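You operate a simulated robot arm through the tools that you are given. There is no shell and no other tool.

Carry out the task below with a simulated robot arm. There is one attempt and no reset: what you move stays moved.

## Task
Stock the van parts drawer by the stock list and hang the green tag on the orange peg.
Fine: both boxes that the list names go in; shut the drawer. Set down upright: what you pick out.

The check looks at the end state, three seconds after you hand in, the way a careful person would. Anything else that was tipped, shoved, dropped, spilled or broken makes it a failure.

## Robot
A 6-joint arm with a two-finger parallel gripper, fixed in place. Base frame: the origin is on the floor under the middle of its stand, x ahead of it, y to its left, z up. Units: cm, rad, N and s.
With the tool pointing down near the work surface it reaches from about 24 to 78 cm from the base axis. Its first joint turns from -2.897 to 2.897 rad. Payload 3.43 kg.
Tool frame: the origin (TCP) lies between the finger pads and is the grasp point; the fingertips stand 3.4 cm ahead of it; z points along the fingers, y is the line along which they close. The gripper opens to 12.8 cm. The fingers are 2.4 cm wide and 1.2 cm thick; the gripper's body (4.8 by 13 cm) begins 9.6 cm behind the TCP.
Orientation is told as [roll, pitch, yaw] about the base's x, y, z axes, in that order, counted from this pose: with the fingers straight down and closing along the base's y, the tool's x points along the base's -x, its y along +y and its z along -z.

## Interface
- The arm moves only by the tool send_rows. Its argument "increments" is a list of rows, each a list of 3 entries, a list of its own where there are three numbers: the shift along the tool's x, y, z in units of 200 mm (1.0 is 200 mm), then the turn, a rotation vector about the tool's x, y, z in units of 45 degrees (1.0 is 45 degrees), then the closure, from 0 (fully open) to 1 (shut). In form: [[[dx, dy, dz], [rx, ry, rz], fingers], ...]. A call has 1 to 20 rows; each row is the pose to reach, as a shift and turn from the pose commanded when the call began, along the tool's axes at that moment. A call with a number of a shift or a turn outside -1 to 1 is refused whole. A row lasts 0.2 s, in which the tool goes at most 5 cm and 0.15 rad; a call with a longer step from one row to the next is refused whole, and so is a gripper value outside its range. A pose out of reach is approached as far as the arm can. The call stops where the force on the tool passes 90 N (or 10 N more than at its start, if that is more) or the arm is blocked; 0.2 s more then pass. Each finger travels about 4.5 cm/s and halts on what it meets, pressing with about 34 N; the grip force reading is that of the motor and also rises with nothing between the fingers. The clock runs only during rows and for 0.2 s after the last one: add rows that repeat a pose to give the fingers time. It gives the time, the measured TCP pose, the force on the tool (base axes), the opening and the grip force at its end, in the units of the frame above (readings bear some noise), with the torque about the TCP (base axes, N m) and any sound that the robot's microphone picked up, and new pictures: "pictures" is both (left out), scene, wrist or none.
- Cameras (640 x 400 px; columns grow to the right, rows downward): "scene" is fixed at [5.14, 64.86, 127.65]; the picture's right is [-0.71, -0.71, 0.00], its down [-0.27, 0.27, -0.93] and it looks along [0.66, -0.66, -0.38] (base axes); focal length 258 px, centre (320, 200). "wrist" rides on the gripper at [7.6, -1.1, -16] in the tool frame; the picture's right is [0.15, 0.99, 0.00], its down [-0.88, 0.13, -0.46] and it looks along [-0.45, 0.07, 0.89] (tool axes); focal length 234 px, centre (320, 200).
- measure_at(camera, pixels): there is no depth. For up to 12 entries [column, row, z] of the newest picture of that camera ("zoom" is the newest enlarged one), the place [x, y] in the base frame at which the ray of that pixel passes the height z, good to about 0.2 cm. The clock stands still meanwhile.
- close_up(camera, box): a new picture of the part [left, top, right, bottom] of that camera's present view, enlarged. The clock stands still meanwhile.
- sign_off(): hands the job in; it is judged then, once.

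Open the gripper and draw the arm clear of the work before you hand the job in, unless the task says otherwise.

The tools are called after "Request:" as name(argument=value, ...) on one line, values as JSON. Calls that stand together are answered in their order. send_rows: Moves the arm, as the interface text tells. Its arguments: {"type":"object","properties":{"increments":{"type":"array","items":{"type":"array"}},"pictures":{"type":"string","enum":["both","scene","wrist","none"]}},"required":["increments"]} The other tools are called the same way: measure_at (camera, pixels) gives the place at which the rays of pixels pass given heights; close_up (camera, box) takes an enlarged picture of a part of a camera's view; sign_off () hands the job in.

At the start:

```text
t: 0.0
tcp_pos: [36.85, 8.9, 126.05]
tcp_rot: [0.0, -0.002, -0.001]
force: [-0.9, -0.8, 0.2]
ft_torque: [0.01, 0.03, 0.02]
width: 12.79
finger_force: 0.0
```

scene: 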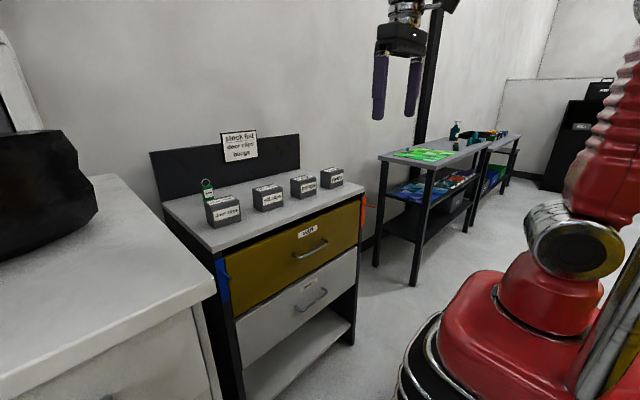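
wrist: 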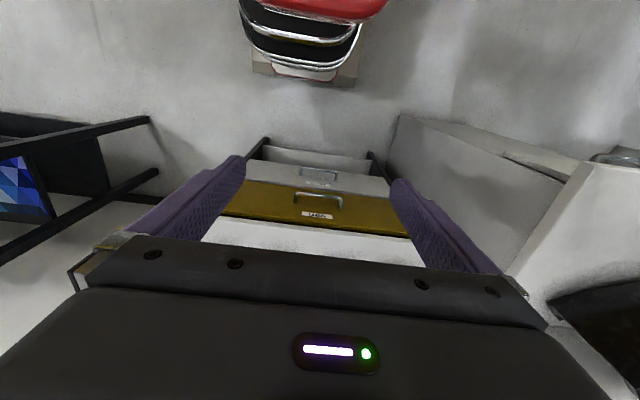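

The scene picture shows a workbench with four labelled boxes, a stock list sign near (239,145), a green tag near (207,188), and drawers. I'll zoom in on these to read the labels.

Request:
close_up(camera="scene", box=[190, 120, 290, 182])

Request:
close_up(camera="scene", box=[190, 170, 290, 232])

Request:
close_up(camera="scene", box=[270, 155, 370, 217])

Request:
close_up(camera="scene", box=[200, 180, 400, 304])

```text
6.40 times, centred on (240, 151) of scene
```

zoom: 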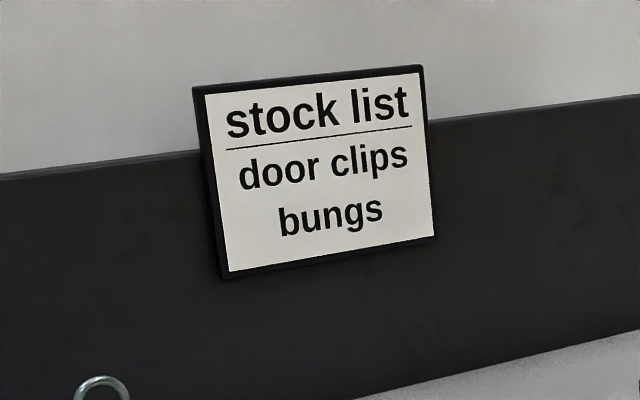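

```text
6.40 times, centred on (240, 201) of scene
```

zoom: 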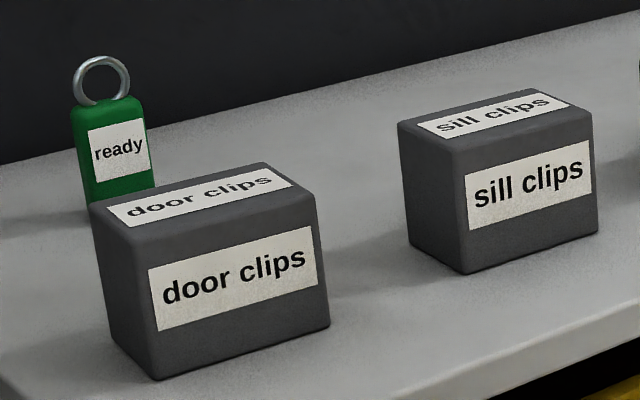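

```text
6.40 times, centred on (320, 186) of scene
```

zoom: 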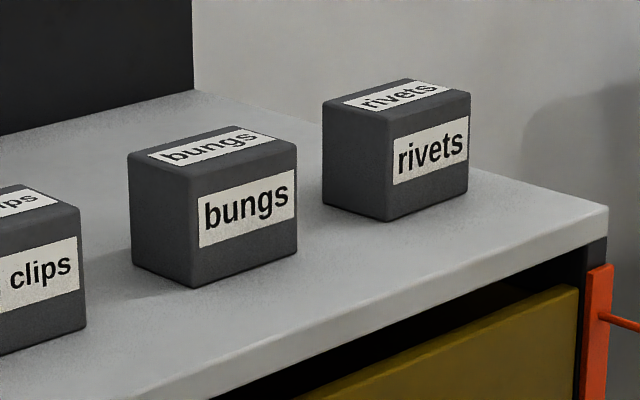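

```text
3.20 times, centred on (300, 242) of scene
```

zoom: 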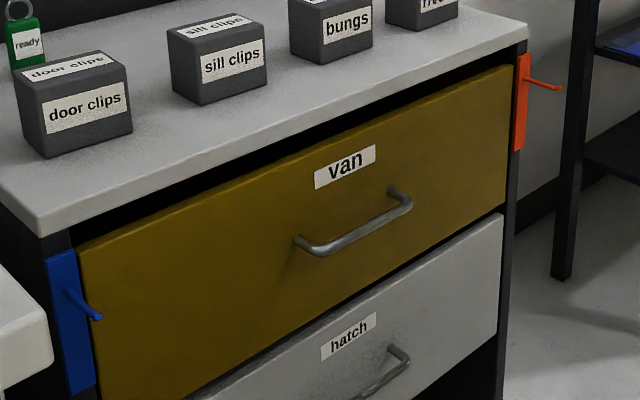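

The list names door clips and bungs; both are on the bench top, and the orange peg is on the right-hand post by (365,215). Now I triangulate by measuring common points in both cameras at several heights.

Request:
measure_at(camera="scene", pixels=[[308, 232, 60], [308, 232, 70], [308, 232, 80], [308, 232, 90], [212, 250, 70], [212, 250, 80], [212, 250, 90], [364, 188, 70], [364, 188, 80], [364, 188, 90]])

Request:
measure_at(camera="wrist", pixels=[[318, 216, 60], [318, 216, 70], [318, 216, 80], [318, 216, 90], [297, 196, 60], [297, 196, 70], [297, 196, 80], [343, 200, 60], [343, 200, 70], [343, 200, 80]])

Request:
close_up(camera="wrist", box=[200, 130, 440, 280])

```text
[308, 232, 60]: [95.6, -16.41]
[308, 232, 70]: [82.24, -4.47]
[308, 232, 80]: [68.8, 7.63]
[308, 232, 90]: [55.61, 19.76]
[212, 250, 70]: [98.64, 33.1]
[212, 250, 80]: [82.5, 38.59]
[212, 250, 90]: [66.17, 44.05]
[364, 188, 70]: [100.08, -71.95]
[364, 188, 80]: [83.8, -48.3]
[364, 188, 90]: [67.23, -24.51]
```

```text
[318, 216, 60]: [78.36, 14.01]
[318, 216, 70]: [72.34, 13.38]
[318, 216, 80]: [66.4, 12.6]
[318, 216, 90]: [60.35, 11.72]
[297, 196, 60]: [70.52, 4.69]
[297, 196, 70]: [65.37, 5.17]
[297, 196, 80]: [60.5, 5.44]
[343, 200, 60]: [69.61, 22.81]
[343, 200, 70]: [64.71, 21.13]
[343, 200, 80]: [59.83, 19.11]
```

```text
2.67 times, centred on (320, 205) of wrist
```

zoom: 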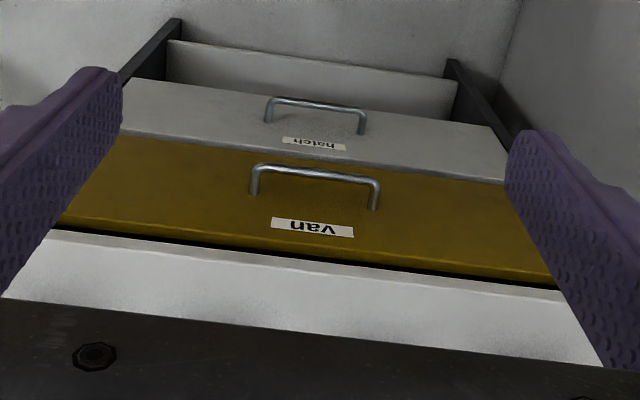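

Triangulation puts the "van" label near (64, 12, 84) and the bench top around z≈91 with its front edge near x≈63. I move the tool forward at its present height for a wrist view over the bench top.

Request:
send_rows(increments=[[[-0.2, 0, 0], [0, 0, 0], 0], [[-0.4, 0, 0], [0, 0, 0], 0], [[-0.6, 0, 0], [0, 0, 0], 0], [[-0.8, 0, 0], [0, 0, 0], 0], [[-0.95, 0, 0], [0, 0, 0], 0], [[-0.95, 0, 0], [0, 0, 0], 0]])

```text
t: 1.4
tcp_pos: [56.06, 8.93, 126.05]
tcp_rot: [-0.001, -0.002, -0.001]
force: [0.6, -0.7, 0.0]
ft_torque: [0.02, 0.01, 0.0]
width: 12.78
finger_force: 0.0
```

scene: 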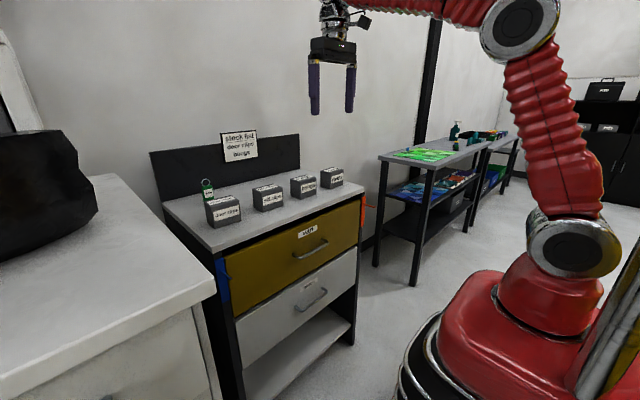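
wrist: 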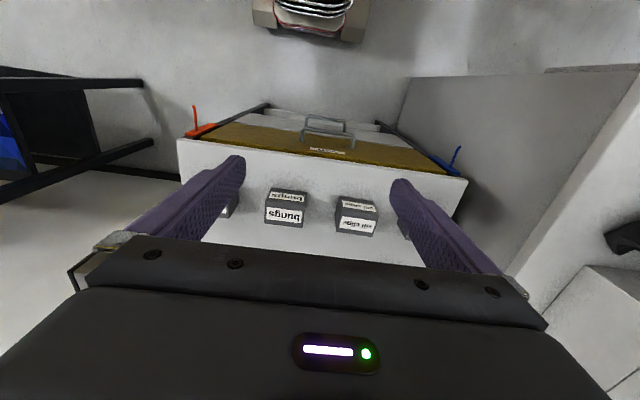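

The wrist view now shows the bench top, bungs near (285,207), sill clips near (356,215), orange peg near (197,118). I enlarge for precise points.

Request:
close_up(camera="wrist", box=[170, 90, 330, 190])

Request:
close_up(camera="wrist", box=[320, 110, 480, 210])

Request:
close_up(camera="wrist", box=[240, 160, 400, 260])

Request:
close_up(camera="scene", box=[330, 170, 394, 210])

```text
4.00 times, centred on (250, 140) of wrist
```

zoom: 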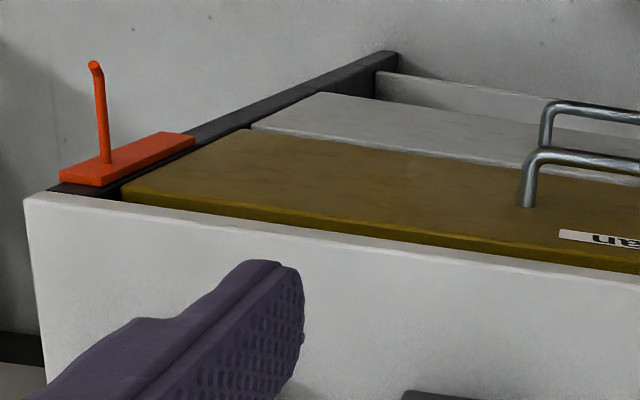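

```text
4.00 times, centred on (400, 160) of wrist
```

zoom: 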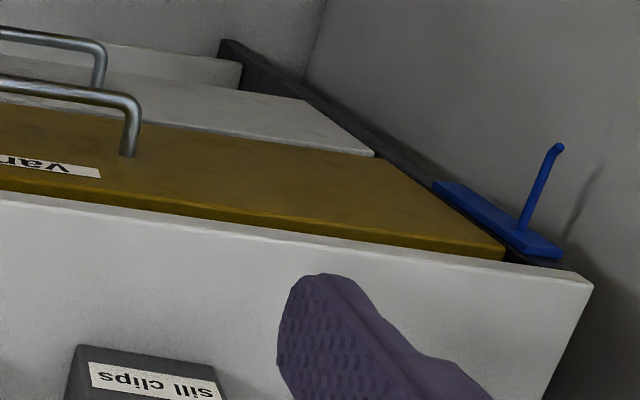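

```text
4.00 times, centred on (320, 210) of wrist
```

zoom: 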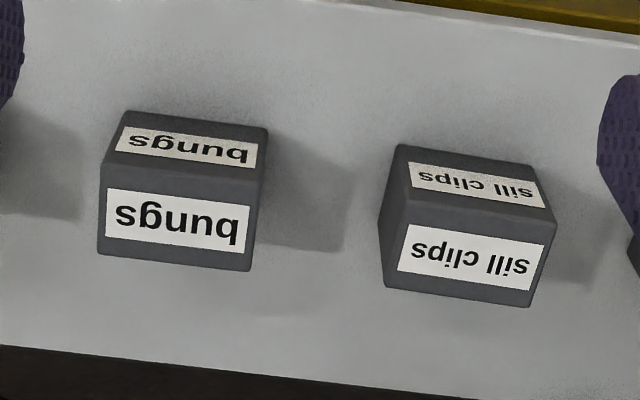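

```text
10.00 times, centred on (362, 190) of scene
```

zoom: 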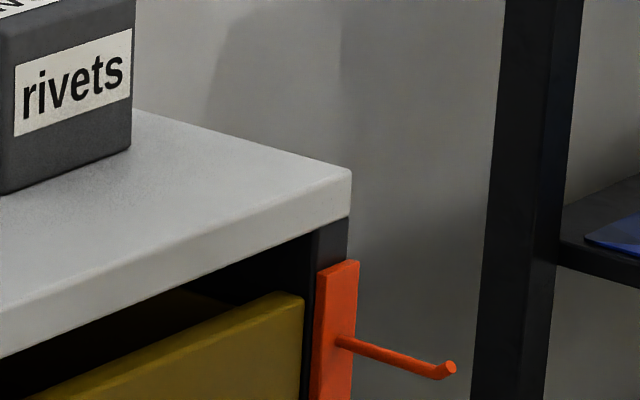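

I triangulate the peg tip, peg root and bench corner from both cameras at several heights.

Request:
measure_at(camera="scene", pixels=[[375.0, 206.7, 80], [375.0, 206.7, 84], [375.0, 206.7, 88], [364.2, 204.2, 80], [364.2, 204.2, 84], [364.2, 204.2, 88], [365, 187.2, 88], [365, 187.2, 92], [365, 187.2, 96]])

Request:
measure_at(camera="wrist", pixels=[[193.75, 106.25, 80], [193.75, 106.25, 84], [193.75, 106.25, 88], [196.75, 130, 80], [196.75, 130, 84], [196.75, 130, 88], [176.5, 140, 88], [176.5, 140, 92], [176.5, 140, 96], [468, 181, 88], [468, 181, 92], [468, 181, 96]])

Request:
close_up(camera="scene", box=[190, 210, 254, 250])

```text
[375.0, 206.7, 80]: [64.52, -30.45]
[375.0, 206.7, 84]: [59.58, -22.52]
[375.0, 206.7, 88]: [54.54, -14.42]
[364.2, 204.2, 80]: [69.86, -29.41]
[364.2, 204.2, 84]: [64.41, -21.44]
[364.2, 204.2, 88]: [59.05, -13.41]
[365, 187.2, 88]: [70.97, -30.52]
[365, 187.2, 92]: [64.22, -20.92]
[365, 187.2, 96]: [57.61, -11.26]
```

```text
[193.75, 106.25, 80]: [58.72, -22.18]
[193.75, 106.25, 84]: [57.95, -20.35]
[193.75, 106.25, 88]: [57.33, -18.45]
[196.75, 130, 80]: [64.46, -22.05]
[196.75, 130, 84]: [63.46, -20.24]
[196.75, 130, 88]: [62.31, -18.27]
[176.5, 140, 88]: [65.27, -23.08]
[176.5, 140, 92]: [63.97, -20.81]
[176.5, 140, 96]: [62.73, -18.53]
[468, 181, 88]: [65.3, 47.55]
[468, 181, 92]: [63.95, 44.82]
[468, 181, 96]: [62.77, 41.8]
```

```text
10.00 times, centred on (222, 230) of scene
```

zoom: 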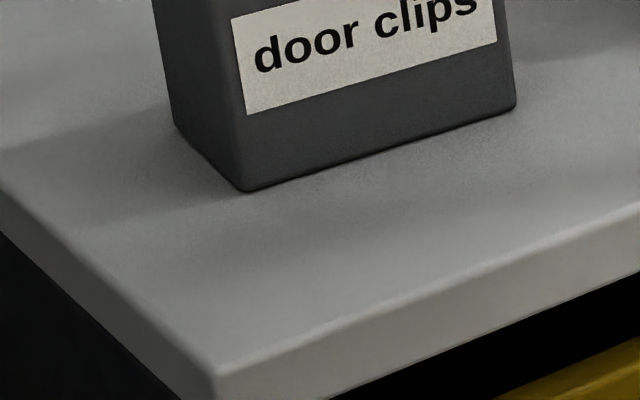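

The bench top comes out at z≈92 with its front edge at x≈64, y from −21 to 45; the peg shaft runs from about (64,−20,84.6) to a tip near (57.9,−20,85.2). Next I measure the bungs box and handle in the same way.

Request:
measure_at(camera="wrist", pixels=[[272.5, 188, 92], [306.5, 192.5, 92], [266, 201.5, 98], [266, 201.5, 99], [304.5, 207, 98], [264.5, 223.5, 98], [303, 227.5, 98], [306.25, 128, 78], [306.25, 128, 82], [306.25, 128, 86], [353.75, 133.75, 78], [353.75, 133.75, 82]])

Request:
measure_at(camera="scene", pixels=[[293.75, 255.6, 78], [293.75, 255.6, 80], [293.75, 255.6, 82], [293.75, 255.6, 84], [326.6, 242.5, 78], [326.6, 242.5, 80], [326.6, 242.5, 82], [326.6, 242.5, 84], [300.1, 199.8, 92], [316.3, 194.5, 92], [299.7, 182.8, 98], [316.3, 177.5, 98]])

Request:
close_up(camera="scene", box=[280, 165, 344, 205])

```text
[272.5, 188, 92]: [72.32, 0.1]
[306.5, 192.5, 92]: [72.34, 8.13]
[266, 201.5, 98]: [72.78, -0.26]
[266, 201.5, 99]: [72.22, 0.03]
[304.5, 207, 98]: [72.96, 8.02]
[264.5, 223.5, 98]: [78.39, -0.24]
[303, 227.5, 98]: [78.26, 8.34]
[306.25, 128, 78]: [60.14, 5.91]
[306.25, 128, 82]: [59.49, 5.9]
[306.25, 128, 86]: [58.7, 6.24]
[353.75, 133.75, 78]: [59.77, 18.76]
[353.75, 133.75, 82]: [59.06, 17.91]
```

```text
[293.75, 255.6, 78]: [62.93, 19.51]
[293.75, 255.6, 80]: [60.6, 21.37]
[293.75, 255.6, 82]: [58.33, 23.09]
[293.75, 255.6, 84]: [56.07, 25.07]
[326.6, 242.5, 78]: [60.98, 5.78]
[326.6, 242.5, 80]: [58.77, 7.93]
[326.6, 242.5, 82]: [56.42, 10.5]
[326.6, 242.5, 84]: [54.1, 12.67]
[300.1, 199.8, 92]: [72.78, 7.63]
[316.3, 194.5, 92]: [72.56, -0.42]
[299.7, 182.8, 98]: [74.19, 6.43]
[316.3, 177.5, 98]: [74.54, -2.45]
```

```text
10.00 times, centred on (312, 185) of scene
```

zoom: 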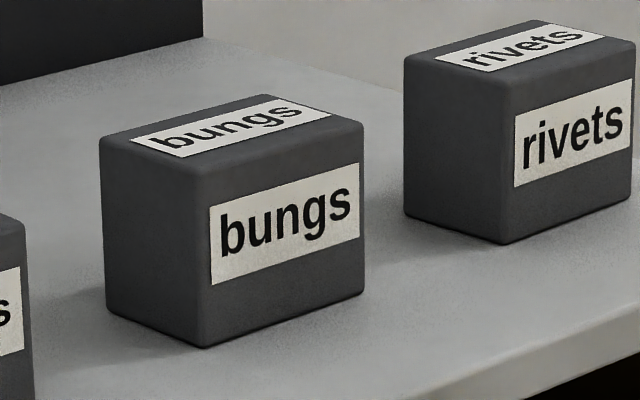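

The bungs box spans about x 72.4–78.2, y 0–8, z 92–99; the handle bar is at x≈60, y 6–19, z≈78.3. Now the door clips box and tag in the scene picture.

Request:
measure_at(camera="scene", pixels=[[214.8, 229, 92], [241.3, 220.8, 92], [207.5, 222.5, 92], [210.3, 207, 99], [239.5, 200.5, 99], [204.5, 202, 99], [204, 202, 92], [205.6, 178.9, 99], [205.6, 178.9, 102], [205.6, 178.9, 105]])

Request:
close_up(camera="scene", box=[190, 172, 254, 212])

```text
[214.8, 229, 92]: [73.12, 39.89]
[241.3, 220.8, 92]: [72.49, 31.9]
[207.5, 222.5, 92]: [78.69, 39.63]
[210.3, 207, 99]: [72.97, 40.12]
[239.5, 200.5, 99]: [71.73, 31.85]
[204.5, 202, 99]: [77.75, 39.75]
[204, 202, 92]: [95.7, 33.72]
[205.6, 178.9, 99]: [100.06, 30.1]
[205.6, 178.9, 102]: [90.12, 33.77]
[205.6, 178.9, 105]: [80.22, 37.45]
```

```text
10.00 times, centred on (222, 192) of scene
```

zoom: 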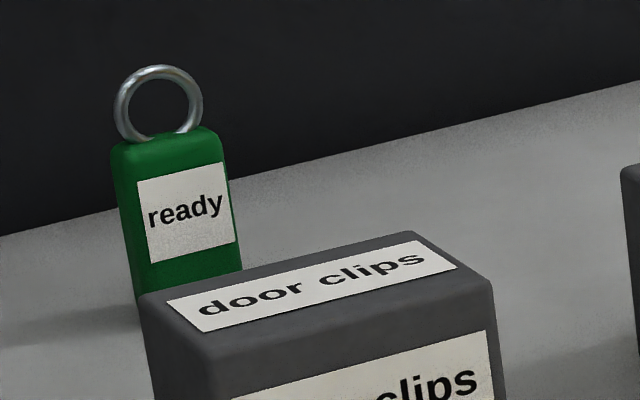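

Door clips sit at about x 72.5–78.5, y 32–40, with the tag behind them. I'll open the drawer first: turn the tool to point ahead with the fingers closing vertically, in two 60° steps at the present place, clear of the bench.

Request:
send_rows(increments=[[[0, 0, 0], [-0.1, -0.1, 0.1], 0.5], [[0, 0, 0], [-0.2, -0.2, 0.2], 0.5], [[0, 0, 0], [-0.3, -0.3, 0.3], 0.5], [[0, 0, 0], [-0.4, -0.4, 0.4], 0.5], [[0, 0, 0], [-0.5, -0.5, 0.5], 0.5], [[0, 0, 0], [-0.6, -0.6, 0.6], 0.5], [[0, 0, 0], [-0.7, -0.7, 0.7], 0.5], [[0, 0, 0], [-0.77, -0.77, 0.77], 0.5], [[0, 0, 0], [-0.77, -0.77, 0.77], 0.5]])

```text
t: 3.4
tcp_pos: [55.93, 8.81, 126.06]
tcp_rot: [0.79, -0.338, -0.79]
force: [0.8, -0.3, 0.4]
ft_torque: [0.02, -0.01, 0.01]
width: 6.41
finger_force: 0.0
```

scene: 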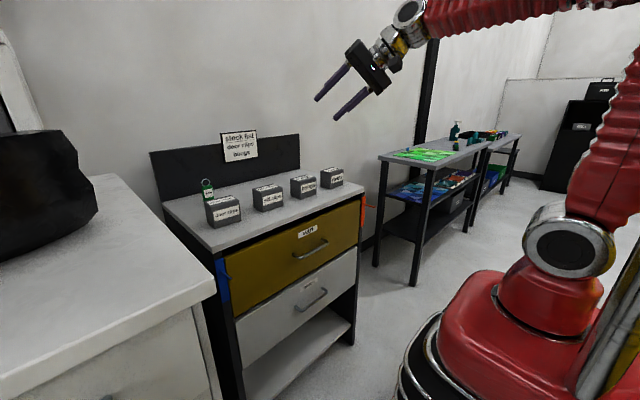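
wrist: 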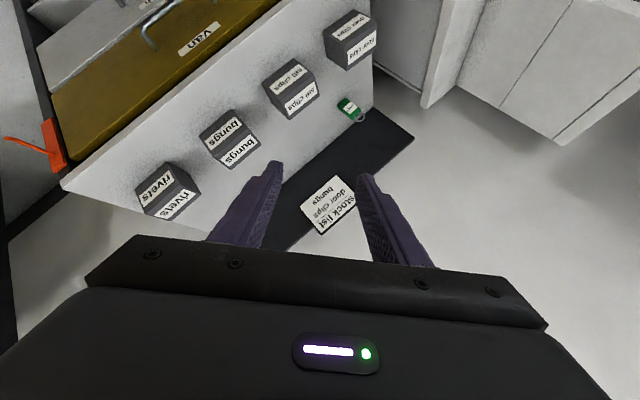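

This view shows the whole bench top including the green tag near (349,109); I enlarge it to locate the tag and door clips before going on.

Request:
close_up(camera="wrist", box=[310, 80, 390, 130])

Request:
close_up(camera="wrist", box=[310, 0, 406, 60])

Request:
close_up(camera="wrist", box=[0, 90, 160, 190])

```text
8.00 times, centred on (350, 105) of wrist
```

zoom: 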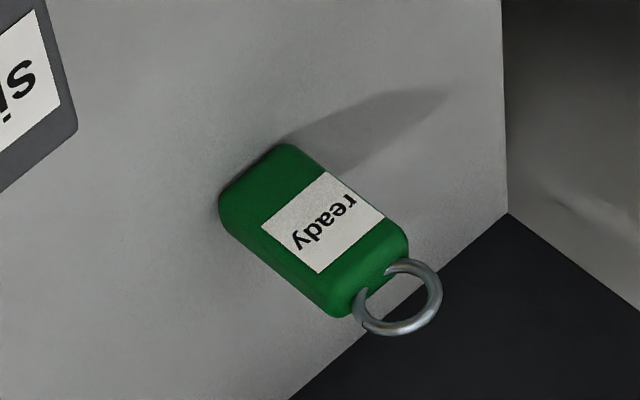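

```text
6.67 times, centred on (358, 30) of wrist
```

zoom: 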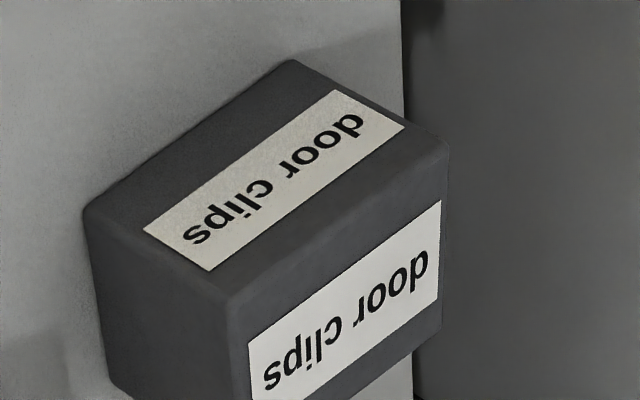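

```text
4.00 times, centred on (80, 140) of wrist
```

zoom: 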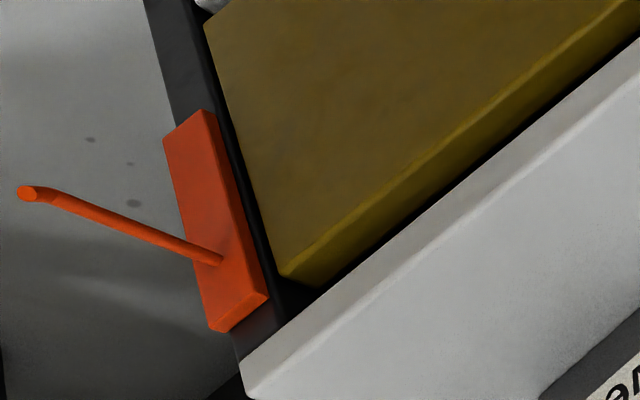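

I measure the tag's foot, top and ring, and the peg, from this view.

Request:
measure_at(camera="wrist", pixels=[[345.4, 98.3, 92], [338.5, 103.6, 92], [338, 108.5, 92], [361, 108.7, 98], [352.5, 116, 98], [354.5, 119.3, 98], [365.2, 115.3, 100], [354.3, 120, 99], [358.5, 122, 101], [364.5, 113.5, 101]])

Request:
measure_at(camera="wrist", pixels=[[7, 138.25, 84], [7, 138.25, 85], [7, 138.25, 86], [54, 154.5, 84], [54, 154.5, 85], [60, 189.5, 92], [60, 189.5, 90], [353.5, 9, 92], [322.6, 32, 92], [344.5, 45, 99], [376.7, 21.5, 99]])

```text
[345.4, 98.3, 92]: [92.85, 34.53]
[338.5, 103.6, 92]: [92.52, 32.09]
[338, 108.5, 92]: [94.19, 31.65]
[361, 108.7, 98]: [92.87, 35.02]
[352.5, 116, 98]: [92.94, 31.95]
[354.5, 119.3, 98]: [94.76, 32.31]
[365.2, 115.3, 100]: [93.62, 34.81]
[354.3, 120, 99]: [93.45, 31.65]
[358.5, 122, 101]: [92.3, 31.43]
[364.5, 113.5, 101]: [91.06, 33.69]
```

```text
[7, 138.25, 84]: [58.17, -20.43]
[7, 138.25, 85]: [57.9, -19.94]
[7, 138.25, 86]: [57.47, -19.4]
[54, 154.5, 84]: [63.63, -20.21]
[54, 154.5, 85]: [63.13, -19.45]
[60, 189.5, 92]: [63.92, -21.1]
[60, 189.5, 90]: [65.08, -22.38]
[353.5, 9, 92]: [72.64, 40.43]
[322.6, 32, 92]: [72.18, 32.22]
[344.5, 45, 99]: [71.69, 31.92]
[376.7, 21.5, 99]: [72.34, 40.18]
```

The tag stands at about (93.6, 33.4), 3 wide, 2 thick, top z≈98, ring to ≈101; peg tip confirmed near (57.9,−20,85). I complete the second 60° turn.

Request:
send_rows(increments=[[[0, 0, 0], [-0.1, -0.1, 0.1], 0.5], [[0, 0, 0], [-0.2, -0.2, 0.2], 0.5], [[0, 0, 0], [-0.3, -0.3, 0.3], 0.5], [[0, 0, 0], [-0.4, -0.4, 0.4], 0.5], [[0, 0, 0], [-0.5, -0.5, 0.5], 0.5], [[0, 0, 0], [-0.6, -0.6, 0.6], 0.5], [[0, 0, 0], [-0.7, -0.7, 0.7], 0.5], [[0, 0, 0], [-0.77, -0.77, 0.77], 0.5], [[0, 0, 0], [-0.77, -0.77, 0.77], 0.5]])

```text
t: 5.4
tcp_pos: [55.36, -0.19, 128.01]
tcp_rot: [1.56, 0.002, -1.516]
force: [0.2, 0.1, -0.5]
ft_torque: [0.02, -0.01, 0.0]
width: 6.37
finger_force: 0.1
out of reach, approached as far as the arm can: row 5, 6, 7, 8, 9
```

scene: 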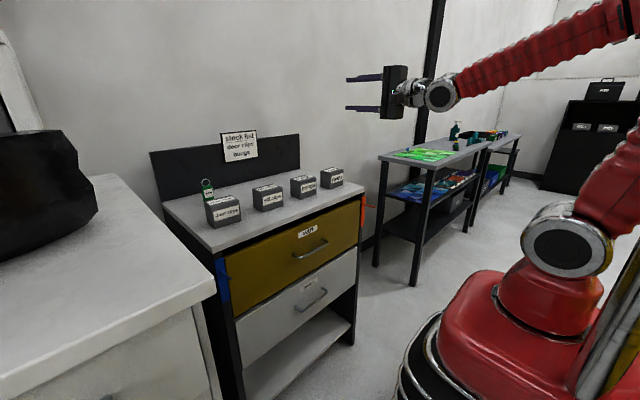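
wrist: 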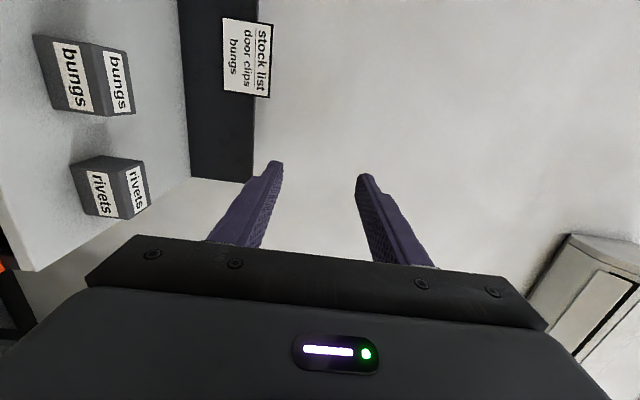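

The arm reports the level pose at this place as out of its reach (it settled at y≈−0.2, z≈128), so I'll use a 45° downward tilt instead, with the fingers still closing in the vertical plane. I tilt down 45° while lowering to about z=106 in front of the bench.

Request:
send_rows(increments=[[[0.02, -0.12, -0.03], [0.15, 0, 0], 0.5], [[0.04, -0.24, -0.06], [0.3, 0, 0], 0.5], [[0.06, -0.36, -0.09], [0.45, 0, 0], 0.6], [[0.09, -0.5, -0.12], [0.6, 0, 0], 0.7], [[0.12, -0.64, -0.15], [0.75, 0, 0], 0.75], [[0.15, -0.8, -0.18], [0.9, 0, 0], 0.75], [[0.17, -0.95, -0.2], [1.0, 0, 0], 0.75], [[0.17, -0.95, -0.2], [1.0, 0, 0], 0.75]])

```text
t: 7.2
tcp_pos: [51.09, 3.04, 109.31]
tcp_rot: [0.774, 0.008, -1.519]
force: [-0.1, -1.0, 0.0]
ft_torque: [0.05, -0.01, 0.08]
width: 3.21
finger_force: 0.0
out of reach, approached as far as the arm can: row 3, 4, 5
```

scene: 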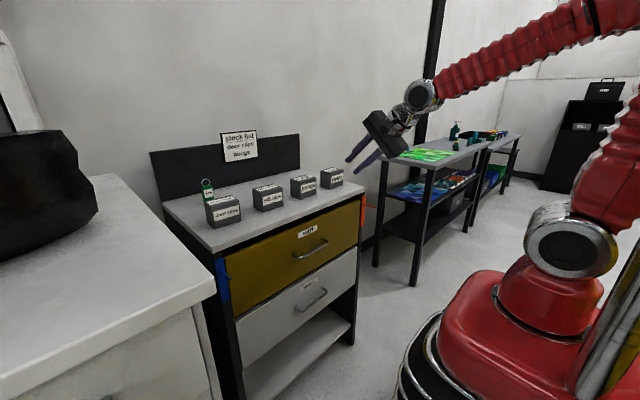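
wrist: 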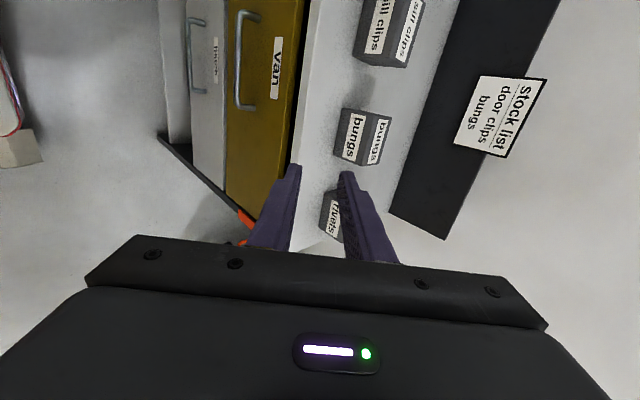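

The last rows are reachable again and the tool is catching up (at (51.1, 3.0, 109.3) versus the commanded (52, 12.3, 107)). I hold for a moment to let it settle.

Request:
send_rows(increments=[[[0, 0, 0], [0, 0, 0], 0.75], [[0, 0, 0], [0, 0, 0], 0.75], [[0, 0, 0], [0, 0, 0], 0.75], [[0, 0, 0], [0, 0, 0], 0.75]])

```text
t: 8.2
tcp_pos: [51.07, 2.89, 109.44]
tcp_rot: [0.774, 0.001, -1.515]
force: [0.9, 0.2, -0.2]
ft_torque: [0.0, 0.02, -0.01]
width: 3.21
finger_force: 0.1
```

scene: 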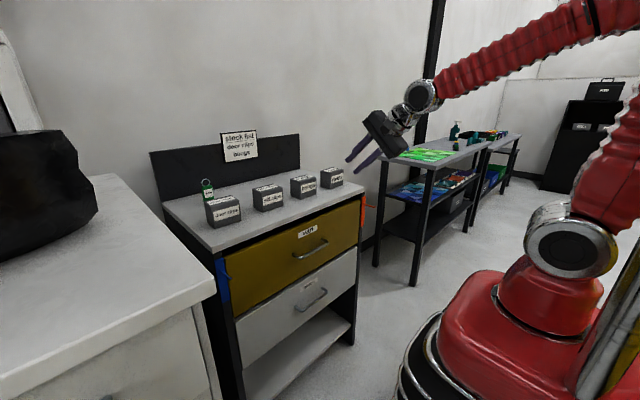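
wrist: 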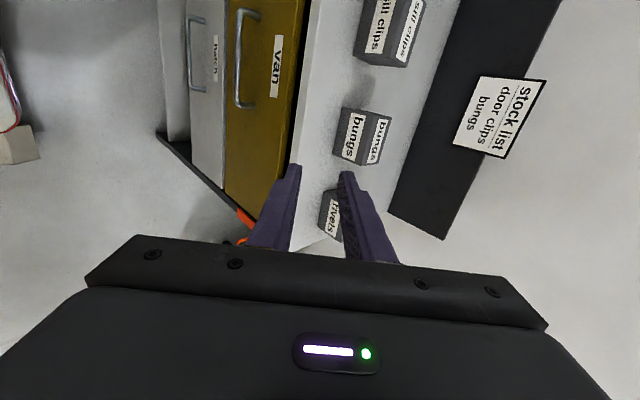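

The commanded pose had been clipped there, so I simply continue from it. I enlarge the handle in both views to fix its bar position better before approaching.

Request:
close_up(camera="wrist", box=[200, 0, 328, 80])

Request:
close_up(camera="wrist", box=[200, 50, 328, 130])

Request:
close_up(camera="scene", box=[270, 220, 350, 270])

```text
5.00 times, centred on (264, 40) of wrist
```

zoom: 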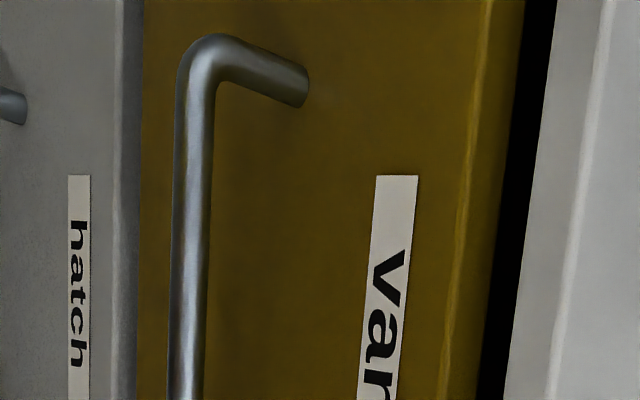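

```text
5.00 times, centred on (264, 90) of wrist
```

zoom: 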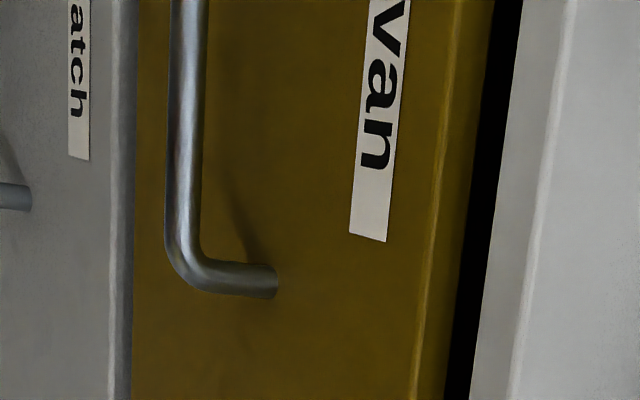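

```text
8.00 times, centred on (310, 245) of scene
```

zoom: 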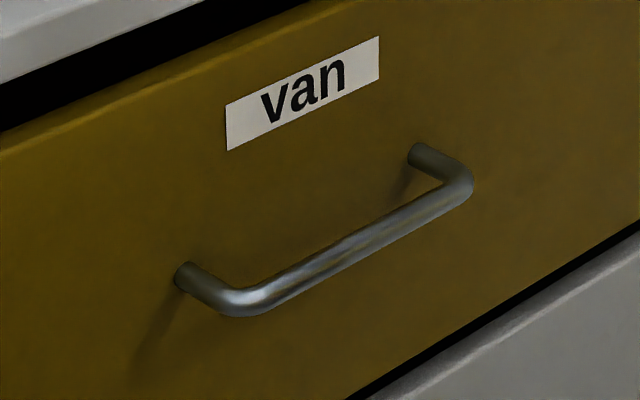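

I measure matching points: label corners, leg roots and bar corners in both cameras.

Request:
measure_at(camera="wrist", pixels=[[283.6, 35.2, 82], [283.6, 35.2, 86], [277.2, 98, 82], [277.2, 98, 86], [259, 17, 76], [259, 17, 80], [253.6, 106.6, 76], [253.6, 106.6, 80], [239, 10, 76], [239, 10, 80], [237, 103, 76], [237, 103, 80]])

Request:
measure_at(camera="scene", pixels=[[298.25, 233.1, 82], [298.25, 233.1, 86], [317.4, 224.6, 82], [317.4, 224.6, 86], [293.1, 254.4, 76], [293.1, 254.4, 80], [322.25, 239.1, 76], [322.25, 239.1, 80], [299.75, 257.9, 76], [299.75, 257.9, 80], [328.1, 243.1, 76], [328.1, 243.1, 80]])

```text
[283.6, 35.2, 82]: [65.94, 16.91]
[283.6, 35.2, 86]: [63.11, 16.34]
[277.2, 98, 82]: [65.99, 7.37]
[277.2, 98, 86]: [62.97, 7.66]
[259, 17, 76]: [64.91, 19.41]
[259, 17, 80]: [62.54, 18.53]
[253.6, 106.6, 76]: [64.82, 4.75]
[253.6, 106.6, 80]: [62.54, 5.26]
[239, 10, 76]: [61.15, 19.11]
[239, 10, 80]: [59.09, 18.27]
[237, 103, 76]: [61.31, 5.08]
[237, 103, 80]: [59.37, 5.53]
```

```text
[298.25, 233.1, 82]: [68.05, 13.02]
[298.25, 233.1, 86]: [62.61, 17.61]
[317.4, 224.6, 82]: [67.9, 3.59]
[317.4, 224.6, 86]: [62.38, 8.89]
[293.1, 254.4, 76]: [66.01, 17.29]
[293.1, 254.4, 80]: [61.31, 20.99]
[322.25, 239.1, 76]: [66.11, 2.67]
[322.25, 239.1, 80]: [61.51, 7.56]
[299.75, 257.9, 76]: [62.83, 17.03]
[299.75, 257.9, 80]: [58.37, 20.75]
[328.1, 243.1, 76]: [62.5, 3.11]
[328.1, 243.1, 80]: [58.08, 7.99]
```

The drawer front face is at x≈63.65 and the bar centre near (60.1, 12, 78.3). I move to a pre-grasp point about 9 cm back along the tilted tool axis.

Request:
send_rows(increments=[[[0.064, -0.107, 0.14], [0, -0.007, 0.007], 0.75], [[0.128, -0.214, 0.28], [0, -0.014, 0.014], 0.75], [[0.192, -0.321, 0.42], [0, -0.021, 0.021], 0.75], [[0.256, -0.428, 0.56], [0, -0.028, 0.028], 0.75], [[0.319, -0.535, 0.7], [0, -0.036, 0.036], 0.75], [[0.383, -0.642, 0.84], [0, -0.043, 0.043], 0.75], [[0.447, -0.749, 0.98], [0, -0.05, 0.051], 0.75], [[0.447, -0.749, 0.98], [0, -0.05, 0.051], 0.75]])

```text
t: 10.0
tcp_pos: [53.81, 12.04, 93.1]
tcp_rot: [0.669, 0.047, -1.519]
force: [-0.3, 0.5, -0.9]
ft_torque: [0.0, 0.01, 0.0]
width: 3.21
finger_force: 0.1
out of reach, approached as far as the arm can: row 4, 5, 6, 7, 8
```

scene: 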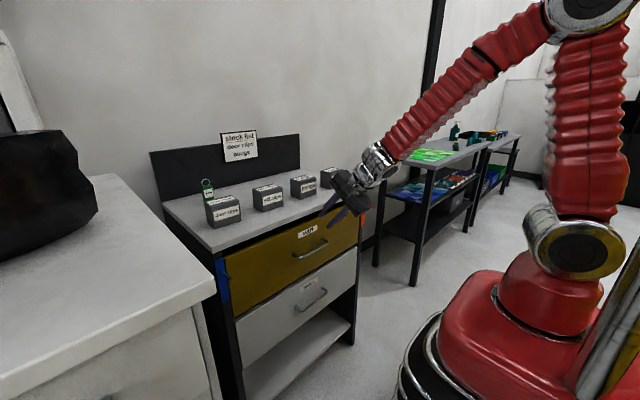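
wrist: 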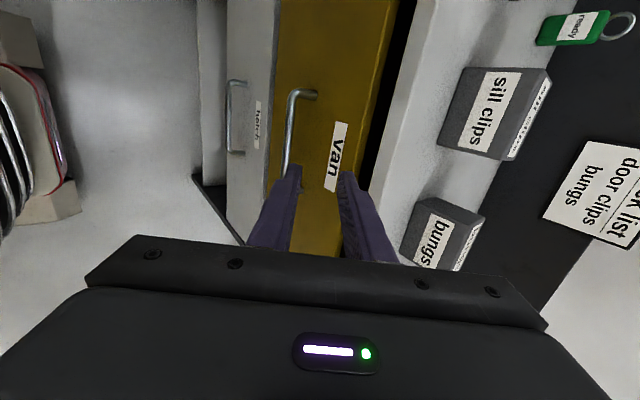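

The arm folds only so far (wrist centre seems limited to about 43 cm from the shoulder), which explains the clipped poses; a steeper tool of about 28° from vertical fits. I reorient to that and move to a pre-grasp point ~8 cm back from the bar along the tool axis, with fingers opened about 2.4 cm.

Request:
send_rows(increments=[[[-0.006, -0.034, 0.092], [0.057, -0.021, 0.0056], 0.8125], [[-0.0128, -0.069, 0.183], [0.114, -0.043, 0.0112], 0.8125], [[-0.0193, -0.103, 0.275], [0.171, -0.064, 0.0169], 0.8125], [[-0.0257, -0.1377, 0.3663], [0.228, -0.086, 0.0225], 0.8125], [[-0.0257, -0.1377, 0.3663], [0.228, -0.086, 0.0225], 0.8125]])

```text
t: 11.2
tcp_pos: [56.16, 12.16, 85.77]
tcp_rot: [0.488, -0.001, -1.571]
force: [0.1, -0.3, 0.1]
ft_torque: [0.03, 0.0, 0.02]
width: 2.43
finger_force: 0.0
```

scene: 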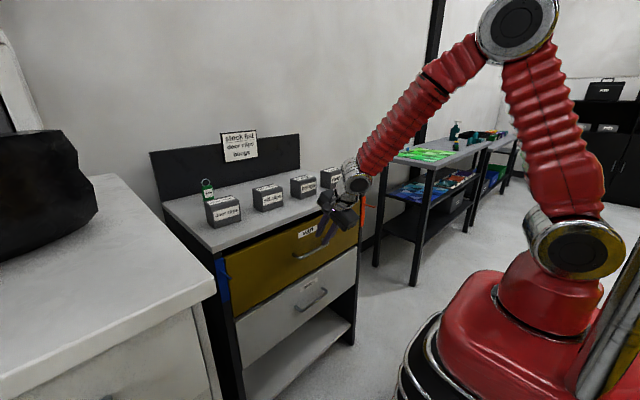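
wrist: 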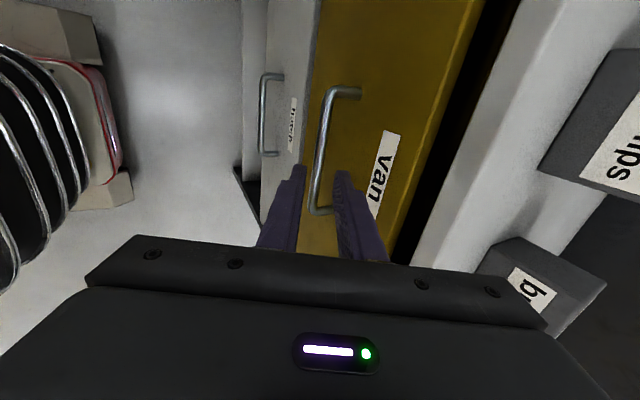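

The pose is exact now. I zoom in to check that the bar lies on the tool axis (expected at about (319.5,159.5) in the wrist picture).

Request:
close_up(camera="wrist", box=[270, 110, 398, 190])

Request:
close_up(camera="scene", box=[280, 180, 376, 240])

```text
5.00 times, centred on (334, 150) of wrist
```

zoom: 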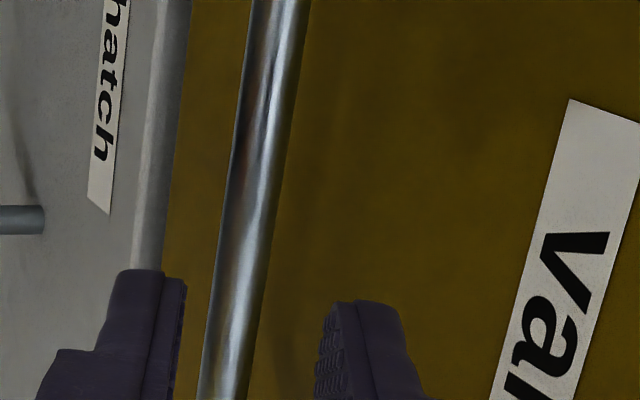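

```text
6.67 times, centred on (328, 210) of scene
```

zoom: 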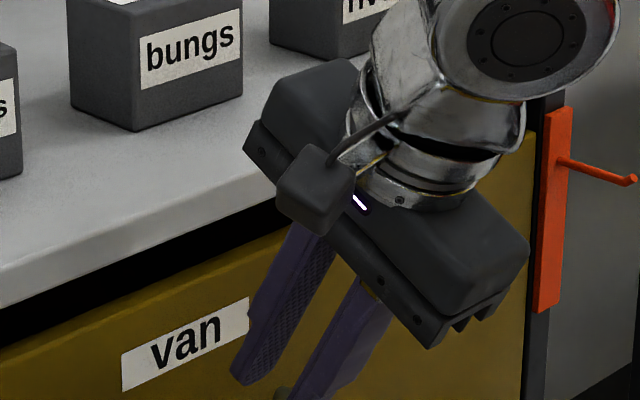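

The bar is within about 0.1 cm of the tool axis. I advance 6.5 cm along the tool axis so the fingertips straddle the bar.

Request:
send_rows(increments=[[[0, 0, 0.1], [0, 0, 0], 0.8125], [[0, 0, 0.2], [0, 0, 0], 0.8125], [[0, 0, 0.27], [0, 0, 0], 0.8125], [[0, 0, 0.325], [0, 0, 0], 0.8125], [[0, 0, 0.325], [0, 0, 0], 0.8125]])

Request:
close_up(camera="wrist", box=[250, 110, 410, 210])

Request:
close_up(camera="scene", box=[280, 200, 376, 260])

```text
t: 12.4
tcp_pos: [58.99, 12.07, 80.08]
tcp_rot: [0.489, -0.002, -1.57]
force: [-0.2, 0.1, -0.5]
ft_torque: [0.0, 0.01, 0.04]
width: 2.4
finger_force: 0.1
```

scene: 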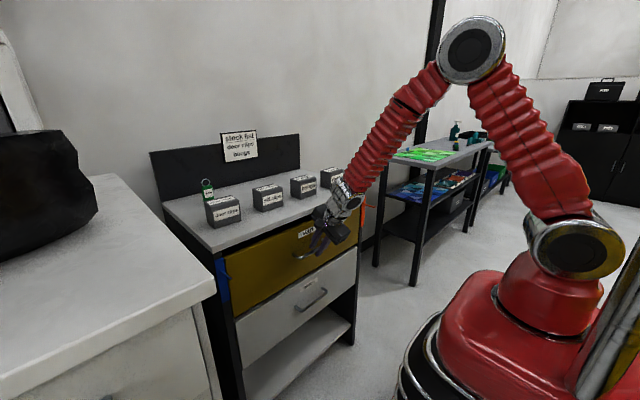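
wrist: 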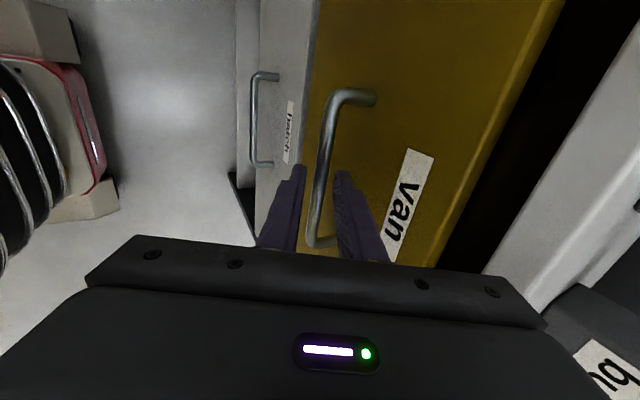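

```text
4.00 times, centred on (330, 160) of wrist
```

zoom: 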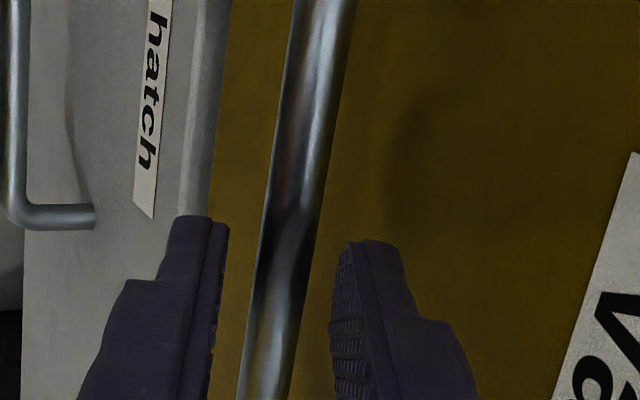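

```text
6.67 times, centred on (328, 230) of scene
```

zoom: 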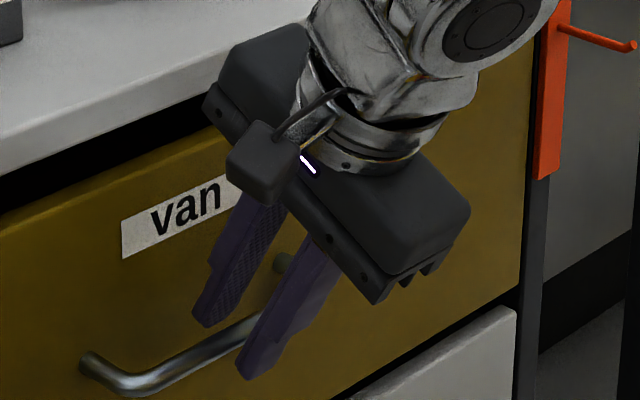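

The bar lies between the fingers. I go 0.6 cm deeper and close to about 1.4 cm so the bar is caged.

Request:
send_rows(increments=[[[0, 0, 0.015], [0, 0, 0], 0.8125], [[0, 0, 0.03], [0, 0, 0], 0.85], [[0, 0, 0.03], [0, 0, 0], 0.89], [[0, 0, 0.03], [0, 0, 0], 0.89]], pictures="wrist")

Request:
close_up(camera="wrist", box=[250, 110, 410, 210])

```text
t: 13.4
tcp_pos: [59.37, 12.2, 79.46]
tcp_rot: [0.488, 0.0, -1.57]
force: [0.0, 0.4, 0.7]
ft_torque: [-0.03, 0.02, 0.01]
width: 1.41
finger_force: 0.0
```

wrist: 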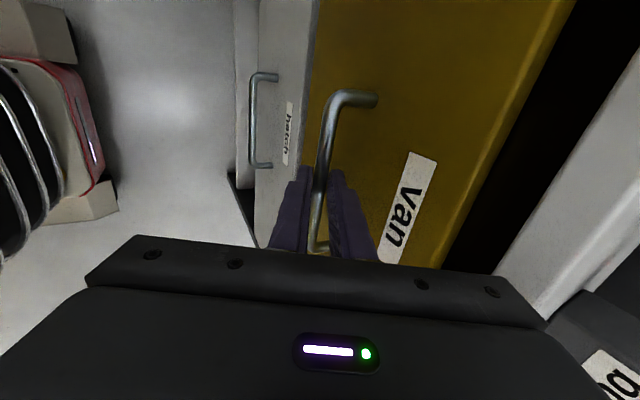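

```text
4.00 times, centred on (330, 160) of wrist
```

zoom: 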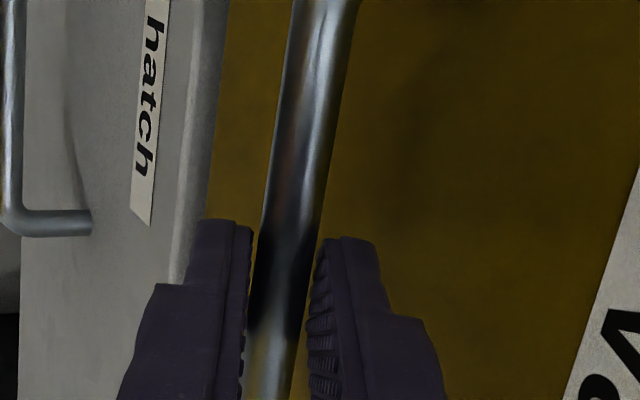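

The bar is caged between the fingers with no contact force. I pull straight back 5 cm in small steps.

Request:
send_rows(increments=[[[0, -0.044, -0.0235], [0, 0, 0], 0.89], [[0, -0.088, -0.047], [0, 0, 0], 0.89], [[0, -0.132, -0.0704], [0, 0, 0], 0.89], [[0, -0.177, -0.094], [0, 0, 0], 0.89], [[0, -0.221, -0.1174], [0, 0, 0], 0.89], [[0, -0.221, -0.1174], [0, 0, 0], 0.89]])

Request:
close_up(camera="wrist", box=[250, 110, 410, 210])

```text
t: 14.8
tcp_pos: [55.26, 12.25, 80.98]
tcp_rot: [0.476, -0.001, -1.57]
force: [-0.1, -0.1, 0.0]
ft_torque: [0.03, 0.0, 0.0]
width: 1.42
finger_force: 0.0
out of reach, approached as far as the arm can: row 3, 4, 5, 6
```

scene: 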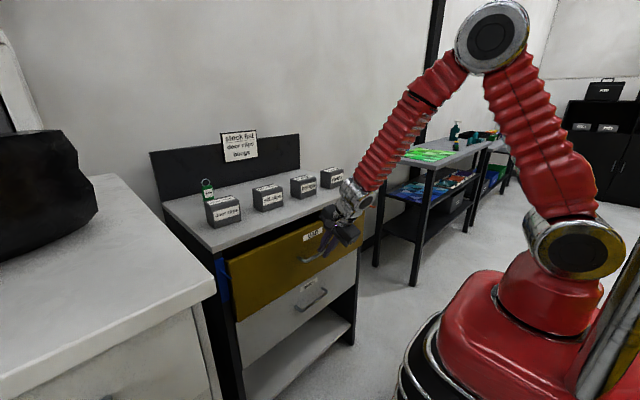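
wrist: 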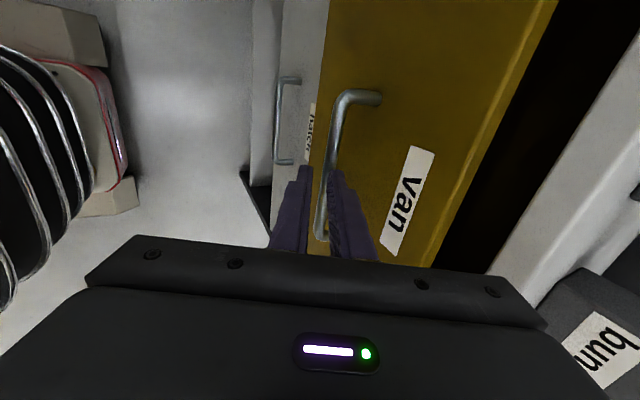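

```text
4.00 times, centred on (330, 160) of wrist
```

zoom: 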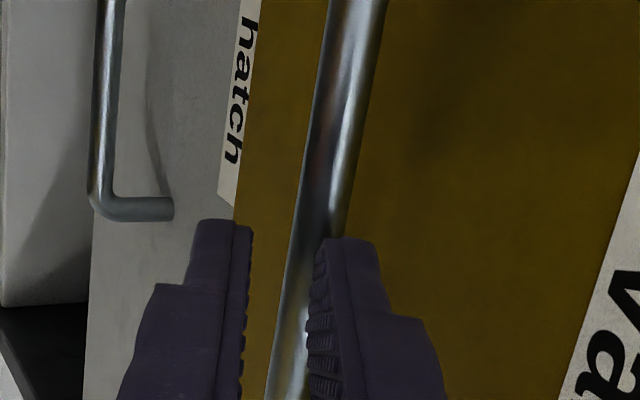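

The drawer came out about 3 cm, but the arm clipped upward (z 80.98) so the bar is now near the fingertips. I rotate the tool toward vertical (12°) about the bar while going deeper, which also suits the arm's fold limit.

Request:
send_rows(increments=[[[0, 0.0046, 0.0215], [0.085, 0, 0], 0.89], [[0, 0.0091, 0.043], [0.17, 0, 0], 0.89], [[0, 0.0137, 0.0644], [0.255, 0, 0], 0.89], [[0, 0.0182, 0.0859], [0.339, 0, 0], 0.89], [[0, 0.0182, 0.0859], [0.339, 0, 0], 0.89]])

Request:
close_up(camera="wrist", box=[250, 110, 410, 210])

Request:
close_up(camera="scene", box=[270, 190, 398, 270])

```text
t: 15.4
tcp_pos: [55.87, 12.32, 80.62]
tcp_rot: [0.424, 0.001, -1.572]
force: [-0.2, -8.2, 31.2]
ft_torque: [-0.2, -0.87, -0.27]
width: 2.09
finger_force: 6.3
out of reach, approached as far as the arm can: row 3
stopped in row 3: the force on the tool passed its limit at 94 N (the readings are from after the stop); the commanded pose is now the measured one
```

scene: 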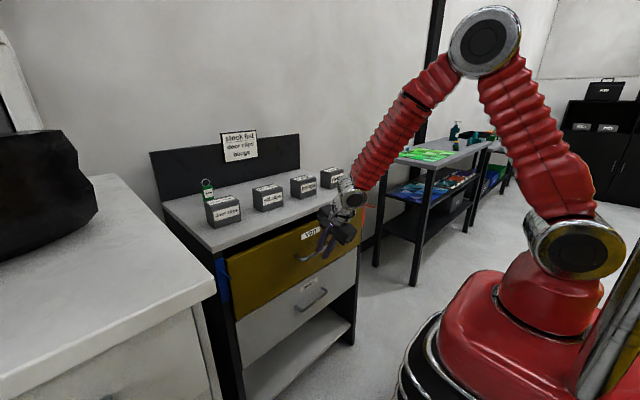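
wrist: 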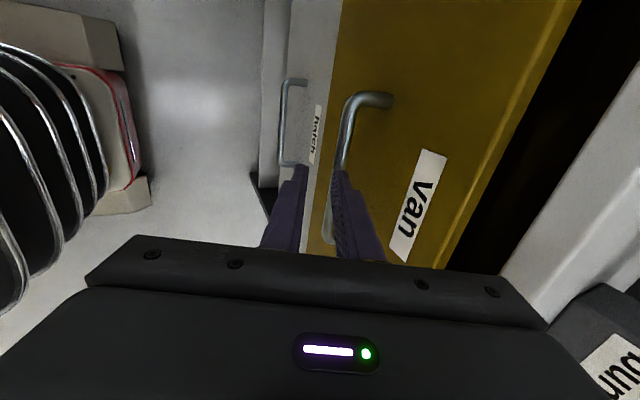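

```text
4.00 times, centred on (330, 160) of wrist
```

zoom: 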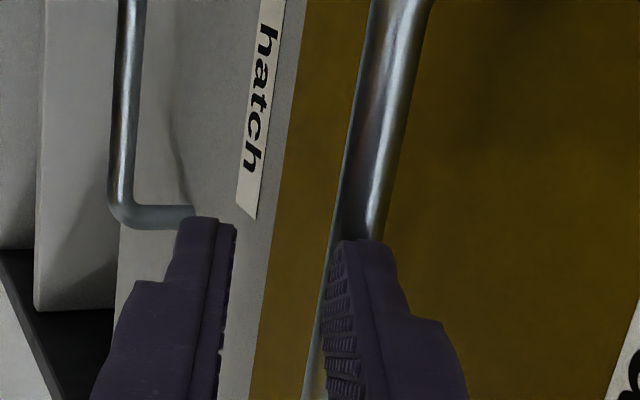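

```text
5.00 times, centred on (334, 230) of scene
```

zoom: 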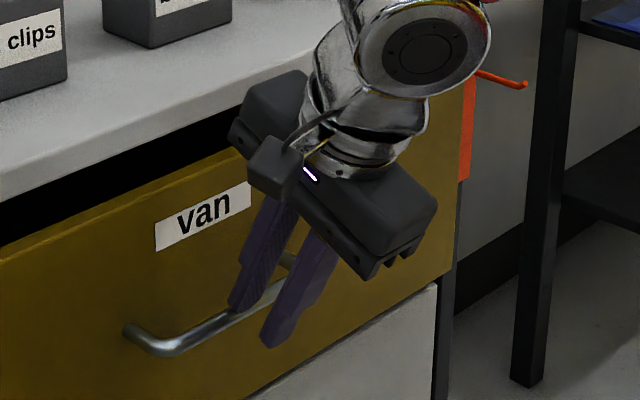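

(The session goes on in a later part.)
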